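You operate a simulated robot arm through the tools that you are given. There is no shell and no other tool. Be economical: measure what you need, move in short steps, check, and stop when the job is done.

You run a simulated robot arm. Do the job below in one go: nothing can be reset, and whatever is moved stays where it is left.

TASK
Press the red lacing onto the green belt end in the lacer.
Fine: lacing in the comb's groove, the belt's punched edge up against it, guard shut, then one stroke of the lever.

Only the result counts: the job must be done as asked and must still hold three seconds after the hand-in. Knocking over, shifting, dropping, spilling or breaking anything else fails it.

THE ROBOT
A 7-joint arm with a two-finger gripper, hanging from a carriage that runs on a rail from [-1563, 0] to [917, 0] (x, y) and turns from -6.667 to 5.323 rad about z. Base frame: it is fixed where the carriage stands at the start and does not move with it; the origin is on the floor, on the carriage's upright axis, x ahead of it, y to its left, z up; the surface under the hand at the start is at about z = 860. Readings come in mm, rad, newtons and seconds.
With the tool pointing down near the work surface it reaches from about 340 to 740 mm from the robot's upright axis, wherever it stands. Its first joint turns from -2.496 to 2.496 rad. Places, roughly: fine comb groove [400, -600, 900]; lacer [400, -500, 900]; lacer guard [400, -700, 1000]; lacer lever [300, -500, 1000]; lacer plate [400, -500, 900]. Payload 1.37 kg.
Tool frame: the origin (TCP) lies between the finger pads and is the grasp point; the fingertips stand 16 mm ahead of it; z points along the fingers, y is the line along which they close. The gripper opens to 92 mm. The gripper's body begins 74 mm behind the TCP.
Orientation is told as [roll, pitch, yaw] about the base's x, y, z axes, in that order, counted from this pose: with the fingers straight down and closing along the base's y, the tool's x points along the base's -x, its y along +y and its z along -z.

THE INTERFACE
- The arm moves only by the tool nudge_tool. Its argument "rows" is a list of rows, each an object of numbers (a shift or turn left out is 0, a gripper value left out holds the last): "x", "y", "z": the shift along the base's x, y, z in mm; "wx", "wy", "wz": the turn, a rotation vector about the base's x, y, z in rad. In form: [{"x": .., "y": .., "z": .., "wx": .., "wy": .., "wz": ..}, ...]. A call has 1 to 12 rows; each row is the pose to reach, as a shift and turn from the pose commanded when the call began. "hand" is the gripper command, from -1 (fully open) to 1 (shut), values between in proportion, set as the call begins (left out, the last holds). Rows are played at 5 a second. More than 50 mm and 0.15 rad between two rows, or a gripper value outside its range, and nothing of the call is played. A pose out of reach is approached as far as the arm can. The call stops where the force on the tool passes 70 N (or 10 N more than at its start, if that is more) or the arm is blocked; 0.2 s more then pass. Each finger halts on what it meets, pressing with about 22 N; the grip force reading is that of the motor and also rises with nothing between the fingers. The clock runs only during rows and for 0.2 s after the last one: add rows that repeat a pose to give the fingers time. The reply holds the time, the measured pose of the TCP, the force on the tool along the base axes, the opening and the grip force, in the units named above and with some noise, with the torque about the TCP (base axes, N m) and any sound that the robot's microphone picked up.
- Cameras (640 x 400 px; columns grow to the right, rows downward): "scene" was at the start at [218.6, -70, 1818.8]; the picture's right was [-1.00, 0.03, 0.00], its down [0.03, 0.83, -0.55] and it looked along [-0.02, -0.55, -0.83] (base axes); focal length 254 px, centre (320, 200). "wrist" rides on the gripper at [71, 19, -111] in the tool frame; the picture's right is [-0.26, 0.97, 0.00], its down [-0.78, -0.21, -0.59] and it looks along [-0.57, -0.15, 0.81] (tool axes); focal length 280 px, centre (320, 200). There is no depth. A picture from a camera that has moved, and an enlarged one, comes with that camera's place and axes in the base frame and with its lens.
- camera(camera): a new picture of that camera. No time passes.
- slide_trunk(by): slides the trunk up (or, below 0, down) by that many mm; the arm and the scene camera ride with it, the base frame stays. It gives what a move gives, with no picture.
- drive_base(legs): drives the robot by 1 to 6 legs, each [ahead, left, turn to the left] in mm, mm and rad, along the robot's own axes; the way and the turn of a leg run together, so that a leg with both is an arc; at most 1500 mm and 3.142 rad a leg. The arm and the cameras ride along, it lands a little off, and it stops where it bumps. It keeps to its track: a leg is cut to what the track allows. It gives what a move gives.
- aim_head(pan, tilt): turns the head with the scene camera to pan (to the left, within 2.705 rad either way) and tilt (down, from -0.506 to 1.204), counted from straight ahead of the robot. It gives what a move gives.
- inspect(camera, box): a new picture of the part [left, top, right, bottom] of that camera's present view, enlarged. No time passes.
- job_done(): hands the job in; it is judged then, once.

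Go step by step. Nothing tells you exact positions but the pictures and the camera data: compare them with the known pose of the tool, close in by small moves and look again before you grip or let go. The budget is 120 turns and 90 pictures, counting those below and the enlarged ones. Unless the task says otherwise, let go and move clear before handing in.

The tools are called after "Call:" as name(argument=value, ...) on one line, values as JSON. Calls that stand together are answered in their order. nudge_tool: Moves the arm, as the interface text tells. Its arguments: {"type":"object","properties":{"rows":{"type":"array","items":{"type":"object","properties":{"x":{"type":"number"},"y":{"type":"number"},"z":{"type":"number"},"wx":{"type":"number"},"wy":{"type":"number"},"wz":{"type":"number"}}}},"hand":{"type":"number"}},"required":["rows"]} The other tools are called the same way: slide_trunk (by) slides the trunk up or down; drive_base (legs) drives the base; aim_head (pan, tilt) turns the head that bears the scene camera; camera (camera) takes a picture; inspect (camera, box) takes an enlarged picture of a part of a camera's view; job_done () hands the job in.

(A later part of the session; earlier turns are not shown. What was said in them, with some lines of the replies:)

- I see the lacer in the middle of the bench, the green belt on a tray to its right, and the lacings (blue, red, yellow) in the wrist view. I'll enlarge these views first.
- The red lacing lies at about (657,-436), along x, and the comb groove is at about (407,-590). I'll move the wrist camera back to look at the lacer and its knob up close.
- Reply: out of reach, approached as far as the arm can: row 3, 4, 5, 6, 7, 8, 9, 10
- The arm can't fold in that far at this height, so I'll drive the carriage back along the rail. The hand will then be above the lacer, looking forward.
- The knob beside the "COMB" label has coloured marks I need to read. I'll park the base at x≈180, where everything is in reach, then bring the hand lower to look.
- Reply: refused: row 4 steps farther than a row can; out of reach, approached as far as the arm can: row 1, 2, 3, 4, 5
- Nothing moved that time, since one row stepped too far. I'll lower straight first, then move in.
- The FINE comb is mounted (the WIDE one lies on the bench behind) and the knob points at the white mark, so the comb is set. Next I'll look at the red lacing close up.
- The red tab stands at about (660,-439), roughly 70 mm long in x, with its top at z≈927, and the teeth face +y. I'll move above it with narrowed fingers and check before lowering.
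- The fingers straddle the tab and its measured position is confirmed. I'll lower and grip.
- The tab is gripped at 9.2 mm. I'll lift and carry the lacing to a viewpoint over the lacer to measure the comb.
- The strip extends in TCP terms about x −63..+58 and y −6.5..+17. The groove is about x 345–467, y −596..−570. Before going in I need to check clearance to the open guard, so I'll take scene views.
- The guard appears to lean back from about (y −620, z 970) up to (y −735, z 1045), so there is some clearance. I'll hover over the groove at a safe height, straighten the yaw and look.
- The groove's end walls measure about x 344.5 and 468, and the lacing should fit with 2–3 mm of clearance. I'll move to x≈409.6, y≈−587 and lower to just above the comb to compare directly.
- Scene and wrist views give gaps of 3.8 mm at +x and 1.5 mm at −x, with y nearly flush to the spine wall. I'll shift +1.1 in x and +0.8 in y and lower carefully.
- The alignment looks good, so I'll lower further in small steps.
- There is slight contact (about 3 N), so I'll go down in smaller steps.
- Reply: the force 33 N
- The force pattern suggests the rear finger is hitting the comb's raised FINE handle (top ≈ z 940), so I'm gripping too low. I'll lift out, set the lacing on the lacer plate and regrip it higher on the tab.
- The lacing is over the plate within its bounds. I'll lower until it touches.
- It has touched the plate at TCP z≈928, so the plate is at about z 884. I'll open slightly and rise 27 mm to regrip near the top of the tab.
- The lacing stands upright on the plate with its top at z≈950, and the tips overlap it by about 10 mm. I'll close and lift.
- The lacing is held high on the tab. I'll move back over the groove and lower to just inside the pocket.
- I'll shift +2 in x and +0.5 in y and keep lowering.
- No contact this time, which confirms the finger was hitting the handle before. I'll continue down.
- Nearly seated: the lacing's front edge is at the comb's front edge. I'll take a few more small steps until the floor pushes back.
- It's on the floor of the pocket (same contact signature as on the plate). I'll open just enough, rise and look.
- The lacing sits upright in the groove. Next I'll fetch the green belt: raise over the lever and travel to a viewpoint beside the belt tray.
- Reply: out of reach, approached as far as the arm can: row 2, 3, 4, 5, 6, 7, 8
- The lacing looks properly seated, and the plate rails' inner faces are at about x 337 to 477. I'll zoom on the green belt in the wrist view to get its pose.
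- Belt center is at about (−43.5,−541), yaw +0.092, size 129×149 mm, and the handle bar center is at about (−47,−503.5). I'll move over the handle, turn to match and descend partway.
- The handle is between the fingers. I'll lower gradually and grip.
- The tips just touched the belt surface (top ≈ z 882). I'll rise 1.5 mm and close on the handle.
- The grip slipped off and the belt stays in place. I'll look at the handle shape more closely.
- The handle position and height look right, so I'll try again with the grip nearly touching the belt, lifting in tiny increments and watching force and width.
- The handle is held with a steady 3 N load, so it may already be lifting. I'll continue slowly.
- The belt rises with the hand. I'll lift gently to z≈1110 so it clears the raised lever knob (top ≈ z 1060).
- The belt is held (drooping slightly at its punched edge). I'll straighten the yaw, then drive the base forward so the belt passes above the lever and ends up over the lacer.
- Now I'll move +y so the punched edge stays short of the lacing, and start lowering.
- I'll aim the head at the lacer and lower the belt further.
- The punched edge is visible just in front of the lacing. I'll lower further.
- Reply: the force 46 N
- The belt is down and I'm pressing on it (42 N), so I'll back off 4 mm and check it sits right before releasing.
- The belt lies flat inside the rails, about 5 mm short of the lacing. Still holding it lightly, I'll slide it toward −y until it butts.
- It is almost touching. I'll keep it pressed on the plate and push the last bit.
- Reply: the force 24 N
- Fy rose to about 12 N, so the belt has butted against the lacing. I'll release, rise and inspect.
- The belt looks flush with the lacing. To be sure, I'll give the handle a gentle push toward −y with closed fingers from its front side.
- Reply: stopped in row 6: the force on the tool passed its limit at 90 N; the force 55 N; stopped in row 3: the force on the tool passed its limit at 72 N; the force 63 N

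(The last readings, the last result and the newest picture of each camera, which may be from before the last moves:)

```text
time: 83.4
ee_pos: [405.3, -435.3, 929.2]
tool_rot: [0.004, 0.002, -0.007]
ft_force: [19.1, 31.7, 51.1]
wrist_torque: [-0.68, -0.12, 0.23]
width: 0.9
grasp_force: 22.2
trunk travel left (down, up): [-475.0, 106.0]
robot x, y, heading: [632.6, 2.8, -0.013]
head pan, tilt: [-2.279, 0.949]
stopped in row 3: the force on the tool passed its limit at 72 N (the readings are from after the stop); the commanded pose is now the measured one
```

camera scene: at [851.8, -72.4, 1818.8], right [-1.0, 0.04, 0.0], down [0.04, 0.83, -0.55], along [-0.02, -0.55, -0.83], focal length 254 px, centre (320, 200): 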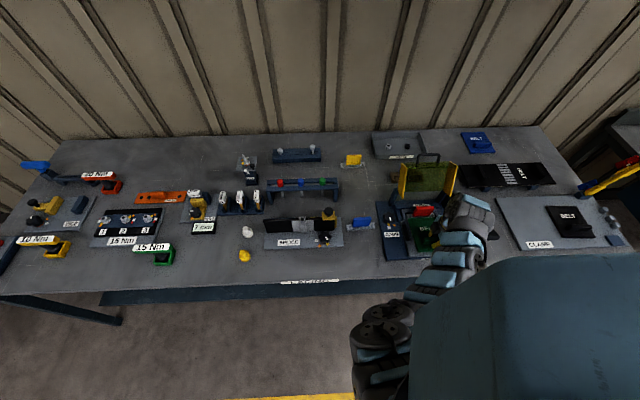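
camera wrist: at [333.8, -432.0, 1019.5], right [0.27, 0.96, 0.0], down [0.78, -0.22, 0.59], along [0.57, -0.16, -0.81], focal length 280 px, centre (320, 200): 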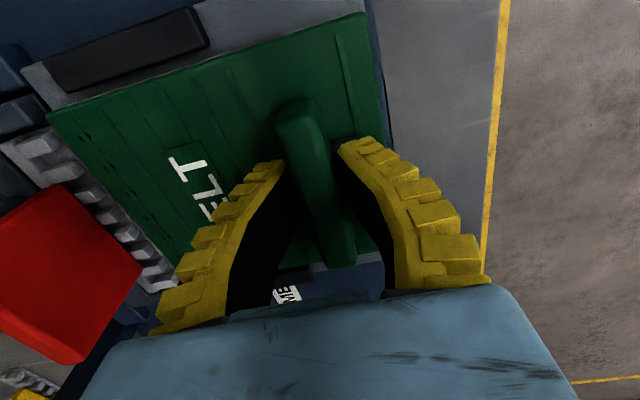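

It hit the top of something, so I'm backing straight up and will look.

Call:
nudge_tool(rows=[{"z": 4}, {"z": 20}, {"z": 60}, {"z": 100}, {"z": 125}])

Call:
inspect(camera="wrist", box=[40, 0, 400, 225])

Call:
inspect(camera="scene", box=[295, 180, 345, 220])

```text
time: 84.6
ee_pos: [405.0, -439.8, 1054.1]
tool_rot: [0.0, 0.004, -0.008]
ft_force: [0.4, 0.6, 1.3]
wrist_torque: [-0.01, -0.01, 0.03]
width: 0.0
grasp_force: 21.6
trunk travel left (down, up): [-475.0, 106.0]
robot x, y, heading: [634.5, 0.6, -0.011]
head pan, tilt: [-2.279, 0.949]
```

```text
1.78 times, centred on (220, 112) of wrist
camera zoom: at [336.3, -421.8, 1164.9], right [0.27, 0.96, 0.0], down [0.78, -0.22, 0.59], along [0.57, -0.16, -0.81], focal length 498 px, centre (498, 356)
```

zoom: 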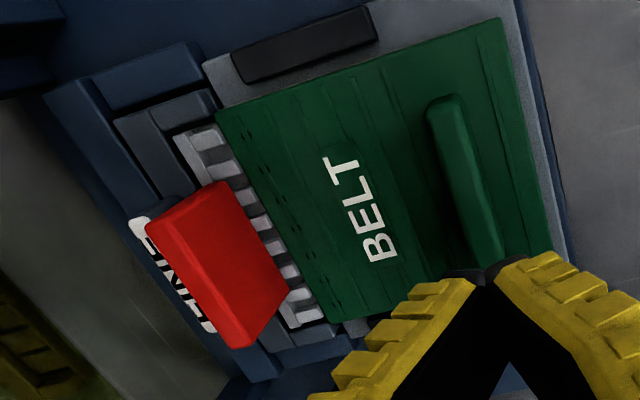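

```text
10.00 times, centred on (320, 200) of scene
camera zoom: at [807.4, -56.7, 1821.4], right [-0.75, 0.66, 0.0], down [0.54, 0.61, -0.58], along [-0.38, -0.44, -0.81], focal length 2542 px, centre (320, 200)
```

zoom: 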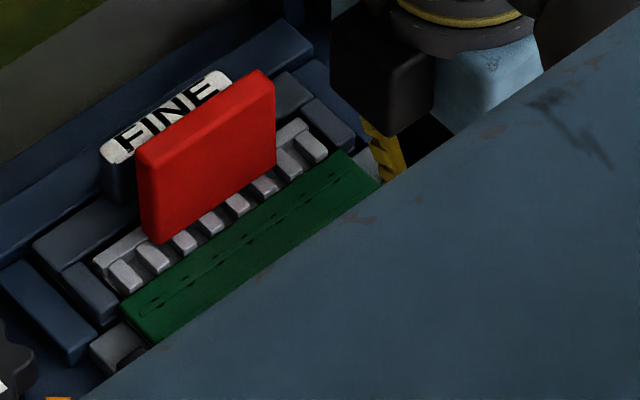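

Call:
inspect(camera="wrist", box=[130, 60, 250, 190])

```text
3.08 times, centred on (190, 125) of wrist
camera zoom: at [336.3, -421.8, 1164.9], right [0.27, 0.96, 0.0], down [0.78, -0.22, 0.59], along [0.57, -0.16, -0.81], focal length 863 px, centre (720, 431)
```

zoom: 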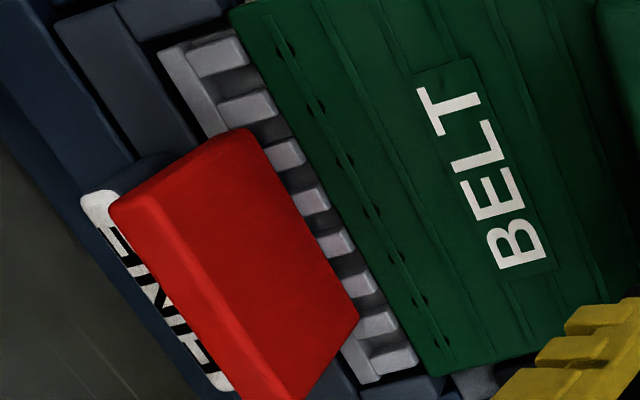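

The belt is flush along the whole lacing. Next is the guard: I'll raise the hand and reposition the base to x≈400, then take a view to triangulate the guard handle.

Call:
nudge_tool(rows=[{"y": -20, "z": 30}, {"y": -45, "z": 70}, {"y": -80, "z": 105}, {"y": -90, "z": 120}])

Call:
drive_base(legs=[[-235, 0, 0]])

Call:
aim_head(pan=-1.85, tilt=0.85)

Call:
inspect(camera="scene", box=[240, 110, 420, 270])

```text
time: 85.6
ee_pos: [407.0, -530.1, 1172.8]
tool_rot: [0.001, 0.004, -0.007]
ft_force: [-0.2, 0.3, -1.0]
wrist_torque: [-0.03, -0.03, 0.0]
width: 0.0
grasp_force: 22.5
trunk travel left (down, up): [-475.0, 106.0]
robot x, y, heading: [635.1, 2.5, -0.01]
head pan, tilt: [-2.279, 0.949]
```

```text
time: 87.4
ee_pos: [168.2, -531.1, 1172.8]
tool_rot: [0.0, 0.003, -0.009]
ft_force: [-0.5, -0.7, 0.9]
wrist_torque: [-0.02, 0.02, 0.01]
width: 0.1
grasp_force: 21.8
trunk travel left (down, up): [-475.0, 106.0]
robot x, y, heading: [399.7, -2.1, -0.012]
head pan, tilt: [-2.279, 0.949]
```

```text
time: 88.3
ee_pos: [169.7, -530.5, 1172.0]
tool_rot: [0.001, 0.004, -0.009]
ft_force: [-0.5, 0.3, -0.2]
wrist_torque: [-0.02, 0.03, 0.0]
width: 0.2
grasp_force: 22.1
trunk travel left (down, up): [-475.0, 106.0]
robot x, y, heading: [394.3, 2.5, -0.01]
head pan, tilt: [-1.85, 0.85]
```

```text
2.50 times, centred on (330, 190) of scene
camera zoom: at [595.6, -77.0, 1828.9], right [-0.96, 0.29, 0.0], down [0.22, 0.72, -0.66], along [-0.19, -0.63, -0.75], focal length 636 px, centre (295, 225)
```

zoom: 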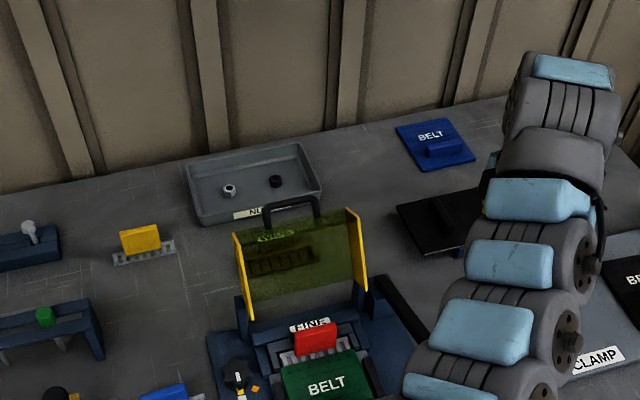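

Triangulated: guard handle bar at about (407,−739,1100), hinge about (y −643, z 947), radius ≈180. I'll loosely cage the bar between the fingers and swing it through its arc, starting by moving above it.

Call:
nudge_tool(hand=-0.3, rows=[{"x": 45}, {"x": 90}, {"x": 135, "y": -15}, {"x": 180, "y": -35}, {"x": 215, "y": -65}, {"x": 237, "y": -105}, {"x": 237, "y": -150}, {"x": 237, "y": -195}, {"x": 237, "y": -208}, {"x": 237, "y": -208}])

Call:
inspect(camera="scene", box=[270, 120, 390, 240])

Call:
camera(camera="wrist")

```text
time: 90.5
ee_pos: [410.7, -720.4, 1174.1]
tool_rot: [0.0, 0.004, -0.01]
ft_force: [-0.4, 0.1, -0.5]
wrist_torque: [-0.02, -0.04, 0.04]
width: 62.1
grasp_force: 2.4
out of reach, approached as far as the arm can: row 1, 2, 3, 4, 5, 8, 9, 10
trunk travel left (down, up): [-475.0, 106.0]
robot x, y, heading: [398.1, 1.8, -0.011]
head pan, tilt: [-1.85, 0.85]
```

```text
3.33 times, centred on (330, 180) of scene
camera zoom: at [595.7, -77.0, 1828.9], right [-0.96, 0.29, 0.0], down [0.22, 0.72, -0.66], along [-0.19, -0.63, -0.75], focal length 847 px, centre (287, 267)
```

zoom: 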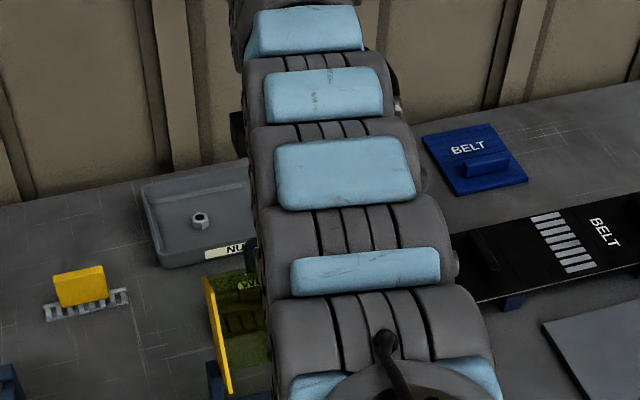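

```text
12 pictures are left
camera wrist: at [341.0, -700.9, 1286.5], right [0.27, 0.96, 0.0], down [0.78, -0.22, 0.59], along [0.56, -0.16, -0.81], focal length 280 px, centre (320, 200)
```

wrist: 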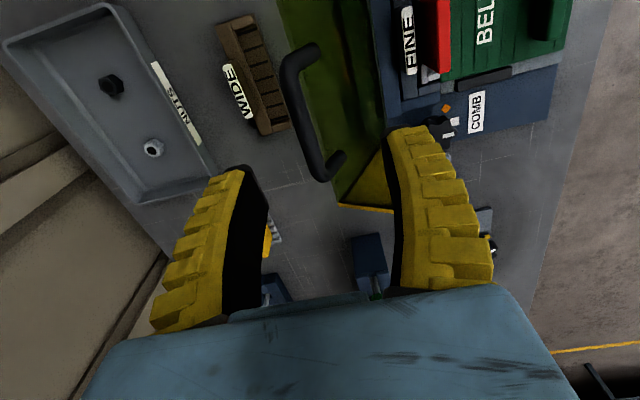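

The bar lies between the fingers' planes (y≈−735). I'll open a bit wider, descend around it and then narrow to a loose cage.

Call:
nudge_tool(hand=-0.7, rows=[{"x": -2}, {"x": -2}, {"x": -2, "z": -20}, {"x": -2, "y": -1, "z": -40}, {"x": -2, "y": -4, "z": -58}, {"x": -2, "y": -6, "z": -72}, {"x": -2, "y": -6, "z": -72}])

Call:
camera(camera="wrist")

```text
time: 92.1
ee_pos: [415.6, -707.6, 1104.3]
tool_rot: [0.003, 0.004, -0.007]
ft_force: [0.7, 0.7, 0.6]
wrist_torque: [-0.02, 0.04, -0.02]
width: 79.7
grasp_force: 1.0
out of reach, approached as far as the arm can: row 3, 4, 5, 6, 7
trunk travel left (down, up): [-475.0, 106.0]
robot x, y, heading: [397.9, 1.6, -0.013]
head pan, tilt: [-1.85, 0.85]
```

```text
11 pictures are left
camera wrist: at [346.6, -689.5, 1215.6], right [0.27, 0.96, 0.0], down [0.78, -0.22, 0.59], along [0.57, -0.16, -0.81], focal length 280 px, centre (320, 200)
```

wrist: 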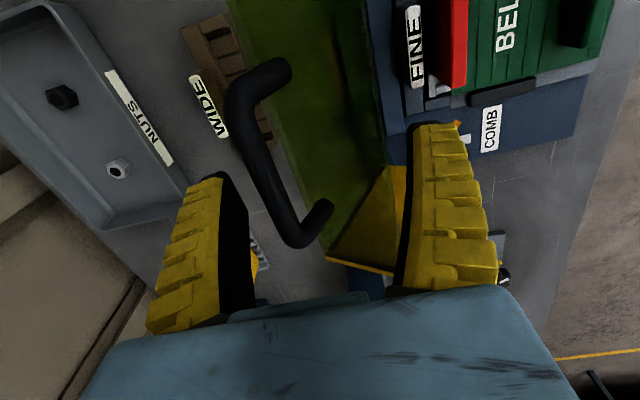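

The bar is caged between the fingers. I'll narrow the gap (drawing the guard forward a little) and then follow the arc past vertical.

Call:
nudge_tool(hand=0.45, rows=[{"z": 2}, {"z": 4}, {"z": 6}, {"z": 6}])

Call:
nudge_tool(rows=[{"y": 10, "z": 5}, {"y": 25, "z": 10}, {"y": 40, "z": 13}, {"y": 55, "z": 14}, {"y": 55, "z": 14}])

Call:
camera(camera="wrist")

```text
time: 93.1
ee_pos: [416.0, -710.7, 1113.4]
tool_rot: [-0.001, 0.003, -0.008]
ft_force: [0.6, 1.2, -0.2]
wrist_torque: [0.0, 0.03, 0.0]
width: 29.5
grasp_force: 3.6
trunk travel left (down, up): [-475.0, 106.0]
robot x, y, heading: [397.7, -1.6, -0.01]
head pan, tilt: [-1.85, 0.85]
```

```text
time: 94.3
ee_pos: [416.2, -656.1, 1126.5]
tool_rot: [0.0, 0.003, -0.008]
ft_force: [0.3, -0.6, 0.2]
wrist_torque: [0.0, 0.01, 0.01]
width: 29.1
grasp_force: 3.2
trunk travel left (down, up): [-475.0, 106.0]
robot x, y, heading: [397.5, 2.4, -0.014]
head pan, tilt: [-1.85, 0.85]
```

```text
10 pictures are left
camera wrist: at [346.6, -636.1, 1237.5], right [0.27, 0.96, 0.0], down [0.78, -0.22, 0.59], along [0.56, -0.16, -0.81], focal length 280 px, centre (320, 200)
```

wrist: 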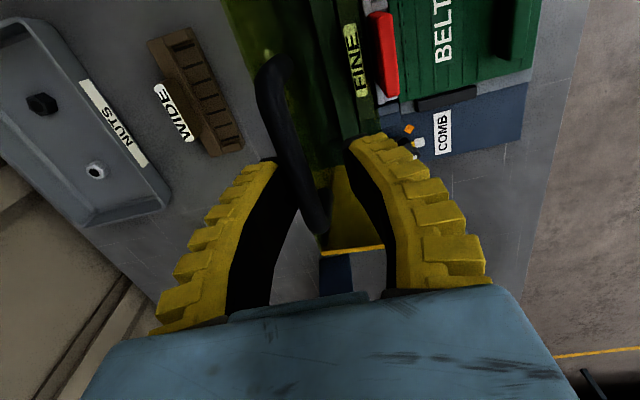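

The handle follows. I'll continue over the top and down the arc.

Call:
nudge_tool(rows=[{"x": -5, "y": 19}, {"x": -8, "y": 44, "z": -3}, {"x": -8, "y": 69, "z": -8}, {"x": -8, "y": 89, "z": -16}, {"x": -8, "y": 111, "z": -28}, {"x": -8, "y": 129, "z": -41}, {"x": -8, "y": 129, "z": -41}])

Call:
camera(camera="wrist")

```text
time: 95.9
ee_pos: [409.8, -527.3, 1085.3]
tool_rot: [0.0, 0.004, -0.008]
ft_force: [0.0, -0.8, -0.2]
wrist_torque: [0.02, 0.0, 0.01]
width: 29.2
grasp_force: 2.9
trunk travel left (down, up): [-475.0, 106.0]
robot x, y, heading: [398.3, 0.1, -0.014]
head pan, tilt: [-1.85, 0.85]
```

```text
9 pictures are left
camera wrist: at [340.6, -507.6, 1196.1], right [0.27, 0.96, 0.0], down [0.78, -0.22, 0.59], along [0.56, -0.16, -0.81], focal length 280 px, centre (320, 200)
```

wrist: 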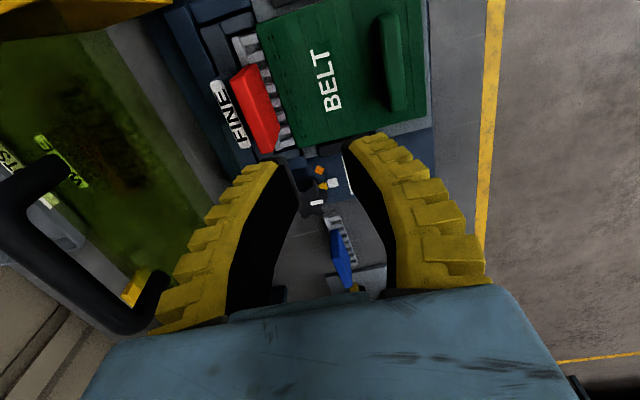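

The bar slipped under the fingertips near the top; the guard now stands about vertical (bar ≈ y −636, z 1119). I'll go back above it, cage it deeper with a narrower gap, and follow a corrected arc.

Call:
nudge_tool(hand=-0.4, rows=[{"z": 40}, {"z": 75}, {"y": -40, "z": 80}, {"y": -80, "z": 80}, {"y": -109, "z": 80}, {"y": -109, "z": 60}, {"y": -109, "z": 40}, {"y": -109, "z": 27}, {"y": -109, "z": 27}])

Call:
camera(camera="wrist")

```text
time: 97.9
ee_pos: [406.6, -634.2, 1112.3]
tool_rot: [0.0, 0.004, -0.008]
ft_force: [-0.2, 0.6, -0.3]
wrist_torque: [-0.01, 0.05, -0.01]
width: 66.7
grasp_force: 1.3
out of reach, approached as far as the arm can: row 1, 2, 3
trunk travel left (down, up): [-475.0, 106.0]
robot x, y, heading: [399.7, -0.6, -0.012]
head pan, tilt: [-1.85, 0.85]
```

```text
8 pictures are left
camera wrist: at [338.0, -615.2, 1223.1], right [0.27, 0.96, 0.0], down [0.78, -0.22, 0.59], along [0.56, -0.16, -0.81], focal length 280 px, centre (320, 200)
```

wrist: 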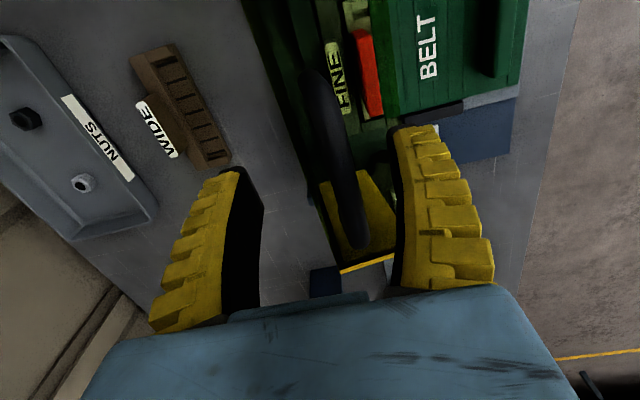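

The bar is between the fingers at y≈−623, though possibly a bit lower than assumed. I'll lower 15 mm more to hook deeper, narrow the cage and move forward in a short step.

Call:
nudge_tool(rows=[{"y": 8, "z": -8}, {"y": 10, "z": -15}, {"y": 10, "z": -15}])

Call:
nudge_tool(hand=0.68, rows=[{}, {}, {}, {}])

```text
time: 98.7
ee_pos: [408.1, -625.0, 1099.1]
tool_rot: [-0.001, 0.005, -0.009]
ft_force: [0.0, -0.4, -0.4]
wrist_torque: [-0.03, -0.04, 0.01]
width: 66.9
grasp_force: 1.8
trunk travel left (down, up): [-475.0, 106.0]
robot x, y, heading: [399.5, -0.9, -0.011]
head pan, tilt: [-1.85, 0.85]
```

```text
time: 99.7
ee_pos: [408.6, -625.3, 1098.9]
tool_rot: [0.001, 0.003, -0.01]
ft_force: [-0.3, 0.2, 0.8]
wrist_torque: [-0.02, 0.02, 0.01]
width: 19.4
grasp_force: 3.3
trunk travel left (down, up): [-475.0, 106.0]
robot x, y, heading: [394.6, 0.7, -0.014]
head pan, tilt: [-1.85, 0.85]
```

Call:
nudge_tool(hand=1, rows=[{}, {}, {}, {}])

```text
time: 100.7
ee_pos: [406.2, -624.2, 1099.2]
tool_rot: [0.0, 0.003, -0.009]
ft_force: [-0.8, 0.5, -1.3]
wrist_torque: [-0.05, 0.0, 0.04]
width: 0.2
grasp_force: 22.1
trunk travel left (down, up): [-475.0, 106.0]
robot x, y, heading: [393.5, -0.3, -0.013]
head pan, tilt: [-1.85, 0.85]
```

Call:
camera(camera="wrist")

```text
7 pictures are left
camera wrist: at [338.3, -604.7, 1209.6], right [0.27, 0.96, 0.0], down [0.78, -0.22, 0.59], along [0.56, -0.16, -0.81], focal length 280 px, centre (320, 200)
```

wrist: 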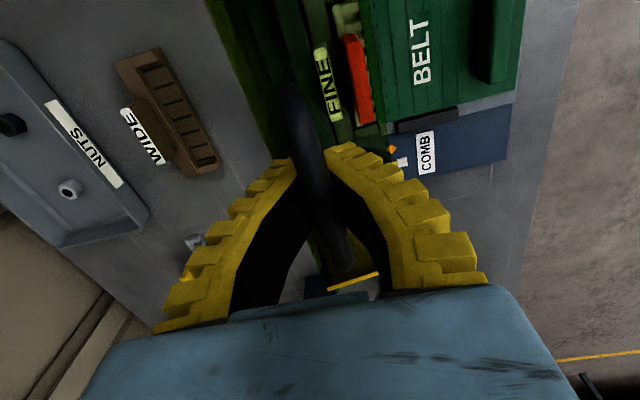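

The bar is actually captured inside the closed fingers' V, above the tips, which is a good hook. I'll carry it along the arc in steps.

Call:
nudge_tool(rows=[{"y": 15, "z": -3}, {"y": 30, "z": -7}, {"y": 45, "z": -13}, {"y": 60, "z": -19}, {"y": 73, "z": -27}, {"y": 86, "z": -35}, {"y": 86, "z": -35}])

Call:
camera(camera="wrist")

```text
time: 102.3
ee_pos: [408.6, -542.2, 1066.0]
tool_rot: [-0.003, 0.001, -0.007]
ft_force: [2.5, -31.0, -25.7]
wrist_torque: [0.05, 0.02, 0.28]
width: 5.8
grasp_force: 28.2
trunk travel left (down, up): [-475.0, 106.0]
robot x, y, heading: [396.6, -2.0, -0.013]
head pan, tilt: [-1.85, 0.85]
```

```text
6 pictures are left
camera wrist: at [339.1, -522.6, 1176.8], right [0.27, 0.96, 0.0], down [0.78, -0.22, 0.59], along [0.57, -0.16, -0.81], focal length 280 px, centre (320, 200)
```

wrist: 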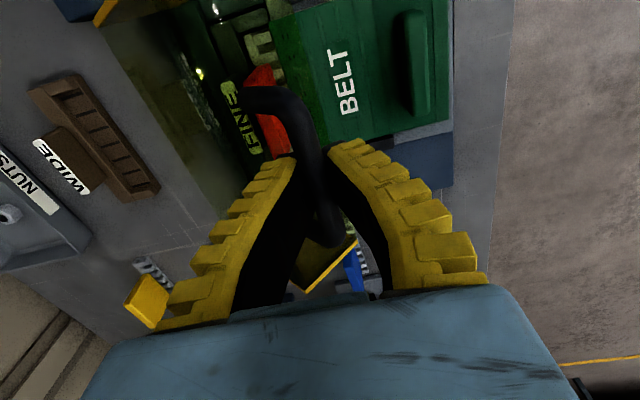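

The guard is following, but the force shows I'm pulling slightly outward, so I'll tighten the arc and continue down.

Call:
nudge_tool(rows=[{"y": 2, "z": -7}, {"y": 9, "z": -15}, {"y": 17, "z": -24}, {"y": 26, "z": -35}, {"y": 26, "z": -35}])

```text
time: 103.5
ee_pos: [408.6, -518.9, 1031.7]
tool_rot: [-0.008, 0.002, -0.01]
ft_force: [-0.4, -38.2, -16.9]
wrist_torque: [-0.03, -0.57, 0.25]
width: 5.8
grasp_force: 28.0
trunk travel left (down, up): [-475.0, 106.0]
robot x, y, heading: [397.3, -1.2, -0.013]
head pan, tilt: [-1.85, 0.85]
```

Call:
nudge_tool(rows=[{"y": -4, "z": -6}, {"y": -1, "z": -14}, {"y": 2, "z": -22}, {"y": 5, "z": -32}, {"y": 5, "z": -32}])

```text
time: 104.7
ee_pos: [407.3, -509.4, 996.5]
tool_rot: [0.0, 0.003, -0.009]
ft_force: [-0.5, -7.8, -3.2]
wrist_torque: [-0.07, 0.05, 0.35]
width: 6.0
grasp_force: 28.1
trunk travel left (down, up): [-475.0, 106.0]
robot x, y, heading: [400.1, 2.1, -0.015]
head pan, tilt: [-1.85, 0.85]
```

Call:
nudge_tool(rows=[{"y": 2, "z": -7}, {"y": 4, "z": -14}, {"y": 6, "z": -22}, {"y": 6, "z": -22}])

Call:
camera(camera="wrist")

```text
time: 105.7
ee_pos: [408.2, -507.4, 977.1]
tool_rot: [-0.005, 0.004, -0.01]
ft_force: [-2.6, -22.0, -0.3]
wrist_torque: [-0.04, 0.01, 0.36]
width: 6.8
grasp_force: 28.1
trunk travel left (down, up): [-475.0, 106.0]
robot x, y, heading: [394.0, -1.2, -0.011]
head pan, tilt: [-1.85, 0.85]
```

```text
5 pictures are left
camera wrist: at [339.2, -486.4, 1086.8], right [0.27, 0.96, -0.01], down [0.78, -0.22, 0.59], along [0.56, -0.16, -0.81], focal length 280 px, centre (320, 200)
```

wrist: 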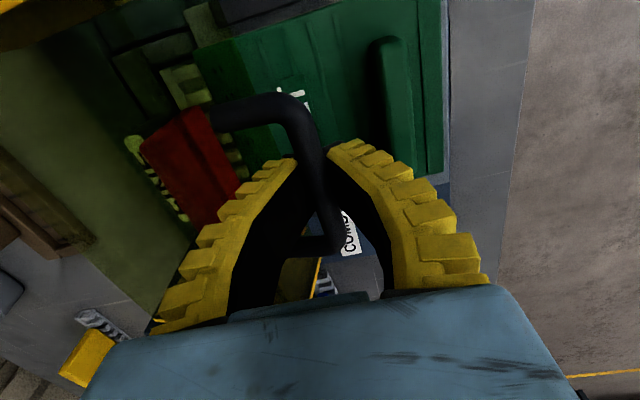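

The guard now covers the lacing. I'll keep going down until it meets its stop.

Call:
nudge_tool(rows=[{"y": -3, "z": -6}, {"y": -3, "z": -12}, {"y": -3, "z": -18}, {"y": -3, "z": -18}])

```text
time: 106.7
ee_pos: [407.4, -505.9, 954.9]
tool_rot: [0.0, 0.004, -0.009]
ft_force: [-0.8, -4.4, 0.3]
wrist_torque: [0.07, -0.04, 0.01]
width: 0.0
grasp_force: 27.9
trunk travel left (down, up): [-475.0, 106.0]
robot x, y, heading: [398.0, -0.4, -0.01]
head pan, tilt: [-1.85, 0.85]
```

Call:
nudge_tool(rows=[{"z": -5}, {"z": -10}, {"z": -10}])

Call:
camera(camera="wrist")

```text
time: 107.5
ee_pos: [408.2, -505.2, 945.1]
tool_rot: [-0.001, 0.003, -0.01]
ft_force: [-0.3, 1.0, -0.3]
wrist_torque: [-0.03, -0.02, -0.01]
width: 0.0
grasp_force: 27.6
trunk travel left (down, up): [-475.0, 106.0]
robot x, y, heading: [396.3, -1.1, -0.007]
head pan, tilt: [-1.85, 0.85]
```

```text
4 pictures are left
camera wrist: at [338.9, -485.9, 1057.0], right [0.27, 0.96, 0.0], down [0.78, -0.22, 0.59], along [0.56, -0.16, -0.81], focal length 280 px, centre (320, 200)
```

wrist: 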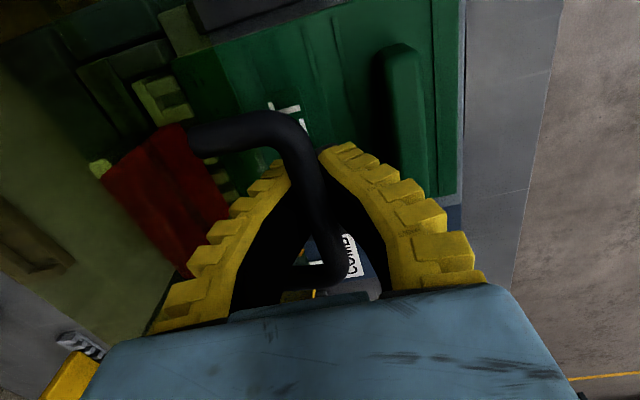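

The bar has stopped following (at about z 967), so the guard seems to be at its stop. I'll open, rise clear, and press gently on the bar from above to confirm it's shut.

Call:
nudge_tool(hand=0.58, rows=[{}, {}, {"z": 15}, {"z": 35}, {"z": 65}, {"z": 90}, {"z": 90}])

Call:
nudge_tool(hand=1, rows=[{}, {}, {"z": -15}, {"z": -30}, {"z": -38}, {"z": -38}])

```text
time: 109.1
ee_pos: [406.9, -505.1, 1035.3]
tool_rot: [0.0, 0.003, -0.008]
ft_force: [0.1, -0.2, -0.3]
wrist_torque: [0.01, -0.01, 0.0]
width: 23.5
grasp_force: 2.6
trunk travel left (down, up): [-475.0, 106.0]
robot x, y, heading: [394.6, 1.2, -0.014]
head pan, tilt: [-1.85, 0.85]
```

```text
time: 110.5
ee_pos: [408.1, -506.2, 997.8]
tool_rot: [0.0, 0.004, -0.009]
ft_force: [-0.6, -0.4, 0.1]
wrist_torque: [-0.02, -0.01, 0.0]
width: 0.0
grasp_force: 22.1
trunk travel left (down, up): [-475.0, 106.0]
robot x, y, heading: [398.7, -0.6, -0.014]
head pan, tilt: [-1.85, 0.85]
```

Call:
nudge_tool(rows=[{"z": -5}, {"z": -10}, {"z": -15}, {"z": -15}])

```text
time: 111.5
ee_pos: [407.7, -506.7, 981.3]
tool_rot: [-0.001, 0.004, -0.007]
ft_force: [-0.6, 0.0, 0.7]
wrist_torque: [0.01, 0.02, -0.01]
width: 0.0
grasp_force: 22.6
trunk travel left (down, up): [-475.0, 106.0]
robot x, y, heading: [399.9, -0.6, -0.008]
head pan, tilt: [-1.85, 0.85]
```

Call:
nudge_tool(rows=[{"z": -5}, {"z": -10}, {"z": -10}])

Call:
camera(camera="wrist")

```text
time: 112.3
ee_pos: [408.3, -505.7, 972.5]
tool_rot: [0.0, 0.005, -0.008]
ft_force: [-0.3, -1.5, 0.0]
wrist_torque: [0.02, 0.06, 0.0]
width: 0.0
grasp_force: 21.8
trunk travel left (down, up): [-475.0, 106.0]
robot x, y, heading: [401.1, -1.2, -0.009]
head pan, tilt: [-1.85, 0.85]
```

```text
3 pictures are left
camera wrist: at [338.3, -486.0, 1083.8], right [0.27, 0.96, 0.0], down [0.78, -0.22, 0.59], along [0.56, -0.16, -0.81], focal length 280 px, centre (320, 200)
```

wrist: 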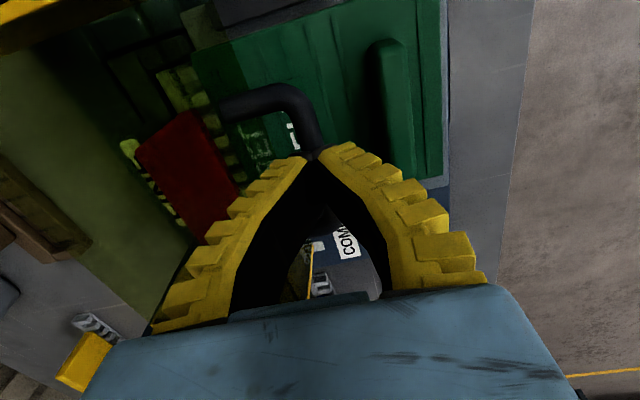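

The tips are right on top of the bar. I'll press a bit lower.

Call:
nudge_tool(rows=[{"z": -3}, {"z": -6}, {"z": -9}, {"z": -9}])

Call:
nudge_tool(rows=[{"z": -3}, {"z": -6}, {"z": -6}])

```text
time: 113.3
ee_pos: [408.6, -506.1, 963.7]
tool_rot: [-0.002, 0.003, -0.009]
ft_force: [-0.3, -0.2, 8.8]
wrist_torque: [-0.02, 0.05, -0.02]
width: 6.0
grasp_force: 28.0
trunk travel left (down, up): [-475.0, 106.0]
robot x, y, heading: [398.8, 1.0, -0.008]
head pan, tilt: [-1.85, 0.85]
```

```text
time: 114.1
ee_pos: [408.3, -508.4, 959.0]
tool_rot: [-0.001, 0.004, -0.008]
ft_force: [0.5, 7.4, 43.2]
wrist_torque: [0.09, -0.12, -0.09]
width: 6.2
grasp_force: 28.2
trunk travel left (down, up): [-475.0, 106.0]
robot x, y, heading: [398.7, -0.4, -0.009]
head pan, tilt: [-1.85, 0.85]
```

Stiff resistance (43 N), so the guard is shut on its stop. Now for the lever: I'll raise the hand and reposition the base so the lever knob (~(260,−437), top z≈1060) is in reach.

Call:
nudge_tool(rows=[{"z": 10}, {"z": 45}, {"y": -20, "z": 85}, {"y": -40, "z": 125}, {"y": -50, "z": 165}])

Call:
drive_base(legs=[[222, 0, 0]])

Call:
nudge_tool(rows=[{"x": -45}, {"x": -92}, {"x": -139}, {"x": -186}, {"x": -233}, {"x": -280, "y": 10}, {"x": -320, "y": 35}, {"x": -350, "y": 70}, {"x": -368, "y": 110}, {"x": -368, "y": 118}, {"x": -368, "y": 118}])

Call:
camera(camera="wrist")

```text
time: 115.3
ee_pos: [405.2, -554.0, 1118.7]
tool_rot: [0.0, 0.004, -0.01]
ft_force: [-0.4, 0.0, 0.4]
wrist_torque: [-0.06, -0.03, -0.02]
width: 0.0
grasp_force: 28.0
out of reach, approached as far as the arm can: row 5
trunk travel left (down, up): [-475.0, 106.0]
robot x, y, heading: [397.4, -0.8, -0.012]
head pan, tilt: [-1.85, 0.85]
```

```text
time: 117.0
ee_pos: [632.6, -553.9, 1118.5]
tool_rot: [-0.002, 0.004, -0.003]
ft_force: [0.1, -0.4, 0.1]
wrist_torque: [0.01, 0.02, 0.04]
width: 0.0
grasp_force: 27.9
trunk travel left (down, up): [-475.0, 106.0]
robot x, y, heading: [625.1, -2.6, -0.007]
head pan, tilt: [-1.85, 0.85]
```

```text
time: 119.4
ee_pos: [264.8, -438.4, 1116.6]
tool_rot: [-0.004, 0.003, -0.003]
ft_force: [-0.4, 0.0, -0.6]
wrist_torque: [0.0, 0.0, 0.0]
width: 0.0
grasp_force: 28.2
trunk travel left (down, up): [-475.0, 106.0]
robot x, y, heading: [621.4, 3.8, -0.008]
head pan, tilt: [-1.85, 0.85]
```

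```text
2 pictures are left
camera wrist: at [195.8, -419.3, 1227.9], right [0.27, 0.96, 0.0], down [0.78, -0.21, 0.59], along [0.57, -0.16, -0.81], focal length 280 px, centre (320, 200)
```

wrist: 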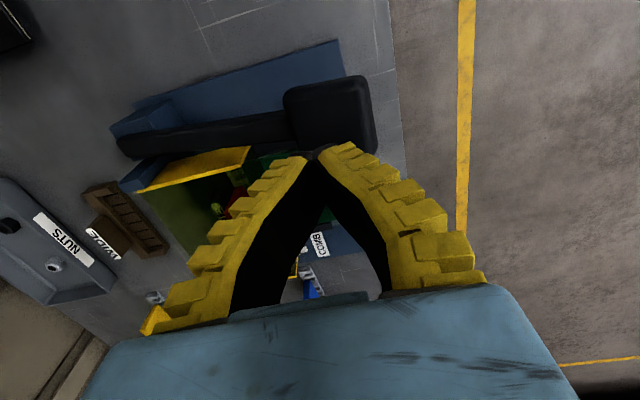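

The knob center is at about (257,−430), directly below. I'll line up and press down, following the slight +y arc.

Call:
nudge_tool(rows=[{"x": -7, "y": 6}, {"x": -7, "y": 7, "z": -15}, {"x": -7, "y": 7, "z": -30}, {"x": -7, "y": 7, "z": -38}, {"x": -7, "y": 7, "z": -38}])

Call:
nudge_tool(rows=[{"y": 3, "z": -10}, {"y": 6, "z": -20}, {"y": 9, "z": -30}, {"y": 9, "z": -30}])

```text
time: 120.6
ee_pos: [258.6, -429.4, 1080.4]
tool_rot: [-0.002, 0.003, -0.004]
ft_force: [-0.2, -0.8, -0.2]
wrist_torque: [0.0, -0.02, 0.01]
width: 0.0
grasp_force: 27.8
trunk travel left (down, up): [-475.0, 106.0]
robot x, y, heading: [620.4, 1.8, -0.009]
head pan, tilt: [-1.85, 0.85]
```

```text
time: 121.6
ee_pos: [259.3, -420.4, 1051.1]
tool_rot: [-0.002, 0.003, -0.002]
ft_force: [0.4, -0.4, 0.5]
wrist_torque: [0.0, -0.02, -0.02]
width: 0.0
grasp_force: 27.5
trunk travel left (down, up): [-475.0, 106.0]
robot x, y, heading: [624.7, -2.8, -0.005]
head pan, tilt: [-1.85, 0.85]
```

Call:
nudge_tool(rows=[{"y": -3, "z": -8}, {"y": -4, "z": -16}, {"y": -4, "z": -24}, {"y": -4, "z": -24}])

```text
time: 122.6
ee_pos: [257.9, -425.3, 1026.2]
tool_rot: [-0.004, 0.003, -0.005]
ft_force: [-0.9, -0.8, 2.0]
wrist_torque: [0.0, -0.04, 0.05]
width: 0.2
grasp_force: 27.7
trunk travel left (down, up): [-475.0, 106.0]
robot x, y, heading: [622.1, 4.5, -0.008]
head pan, tilt: [-1.85, 0.85]
```

Call:
nudge_tool(rows=[{"y": 1, "z": -8}, {"y": 2, "z": -16}, {"y": 3, "z": -24}, {"y": 4, "z": -30}, {"y": 4, "z": -30}])

```text
time: 123.8
ee_pos: [258.5, -421.5, 996.4]
tool_rot: [-0.004, 0.004, -0.004]
ft_force: [0.3, -0.4, 3.7]
wrist_torque: [0.0, -0.02, 0.06]
width: 0.1
grasp_force: 27.6
trunk travel left (down, up): [-475.0, 106.0]
robot x, y, heading: [619.6, 1.2, -0.002]
head pan, tilt: [-1.85, 0.85]
```

Force is rising gently (3.7 N), so the lever is moving down. I'll continue.

Call:
nudge_tool(rows=[{"y": 1, "z": -8}, {"y": 2, "z": -16}, {"y": 2, "z": -24}, {"y": 3, "z": -30}, {"y": 3, "z": -30}])

Call:
nudge_tool(rows=[{"z": -5}, {"z": -10}, {"z": -15}, {"z": -15}])

```text
time: 125.0
ee_pos: [259.0, -418.1, 969.1]
tool_rot: [-0.003, 0.003, -0.004]
ft_force: [0.7, 1.5, 4.9]
wrist_torque: [-0.04, -0.04, 0.07]
width: 0.0
grasp_force: 27.8
trunk travel left (down, up): [-475.0, 106.0]
robot x, y, heading: [624.3, -2.2, -0.006]
head pan, tilt: [-1.85, 0.85]
```

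```text
time: 126.0
ee_pos: [258.7, -420.5, 953.8]
tool_rot: [-0.005, 0.004, -0.004]
ft_force: [19.3, 15.1, 63.1]
wrist_torque: [-0.28, -0.21, 0.1]
width: 5.6
grasp_force: 27.9
trunk travel left (down, up): [-475.0, 106.0]
robot x, y, heading: [623.9, -2.9, -0.002]
head pan, tilt: [-1.85, 0.85]
```

Firm resistance at TCP z≈954. I'll push slightly more to see whether it's the end of the stroke.

Call:
nudge_tool(rows=[{"z": -1.5}, {"z": -3}, {"z": -3}])

```text
time: 126.4
ee_pos: [258.8, -420.1, 953.9]
tool_rot: [-0.005, 0.005, -0.004]
ft_force: [19.9, 15.4, 56.4]
wrist_torque: [-0.34, -0.26, 0.14]
width: 6.0
grasp_force: 27.8
trunk travel left (down, up): [-475.0, 106.0]
robot x, y, heading: [622.5, -1.7, -0.006]
head pan, tilt: [-1.85, 0.85]
stopped in row 1: the force on the tool passed its limit at 80 N (the readings are from after the stop); the commanded pose is now the measured one
```

It stops hard at 80 N, so that's the end of the stroke. I'll lift off and look.

Call:
nudge_tool(rows=[{"z": 5}, {"z": 30}, {"z": 70}, {"z": 115}, {"z": 160}, {"z": 160}])

Call:
camera(camera="wrist")

```text
time: 127.8
ee_pos: [257.2, -420.0, 1112.9]
tool_rot: [-0.003, 0.006, -0.004]
ft_force: [-0.3, 0.6, -0.6]
wrist_torque: [0.01, 0.0, -0.03]
width: 0.1
grasp_force: 27.9
trunk travel left (down, up): [-475.0, 106.0]
robot x, y, heading: [625.1, -1.4, -0.005]
head pan, tilt: [-1.85, 0.85]
```

```text
1 pictures are left
camera wrist: at [189.1, -400.0, 1223.8], right [0.27, 0.96, 0.0], down [0.78, -0.21, 0.59], along [0.57, -0.16, -0.81], focal length 280 px, centre (320, 200)
```

wrist: 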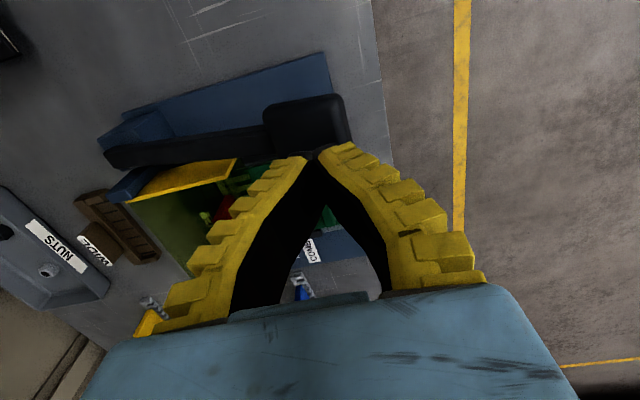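

The lever sprang back up as the hand lifted, and force had grown smoothly to a hard stop, so one full stroke was given. I'll move to a clear viewpoint for a final check.

Call:
nudge_tool(rows=[{"x": 30, "y": -8, "z": 5}, {"x": 60, "y": -16, "z": 5}, {"x": 88, "y": -22, "z": 5}, {"x": 88, "y": -22, "z": 5}])

Call:
inspect(camera="wrist", box=[60, 0, 360, 200])

```text
time: 128.8
ee_pos: [345.8, -439.6, 1116.7]
tool_rot: [-0.004, 0.005, -0.004]
ft_force: [-0.6, 0.9, 0.3]
wrist_torque: [0.05, 0.0, -0.01]
width: 0.2
grasp_force: 27.6
trunk travel left (down, up): [-475.0, 106.0]
robot x, y, heading: [622.1, 1.3, -0.007]
head pan, tilt: [-1.85, 0.85]
```

```text
2.00 times, centred on (210, 100) of wrist
camera zoom: at [276.5, -419.9, 1227.3], right [0.27, 0.96, -0.01], down [0.78, -0.21, 0.59], along [0.56, -0.16, -0.81], focal length 561 px, centre (540, 400)
```

zoom: 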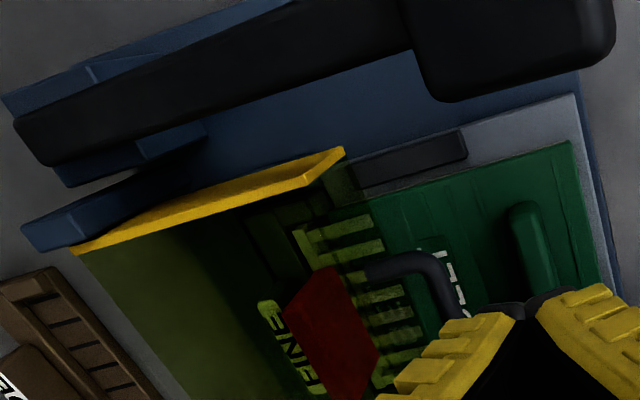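

The last picture shows the guard shut over the lacing, the lacing's teeth reaching over the belt's punched edge, and the lever back up after one stroke. The hand is clear, so I'm handing in.

Call:
job_done()

```text
The job is handed in.
```

I handed the job in after one lever stroke, but I saw no certain sign that the press took, and no sound came back.

- **Lacing:** the red lacing is in the FINE comb's groove.
- **Belt:** its punched edge is flush against the lacing along the full length.
- **Guard:** it is shut; pressing down on its handle met firm resistance.
- **Lever:** it went down to a hard stop and came back up. In the last picture the teeth seem to reach over the belt edge.

While nudging the belt I bumped its handle once, at about 90 N. Nothing looked moved afterwards.
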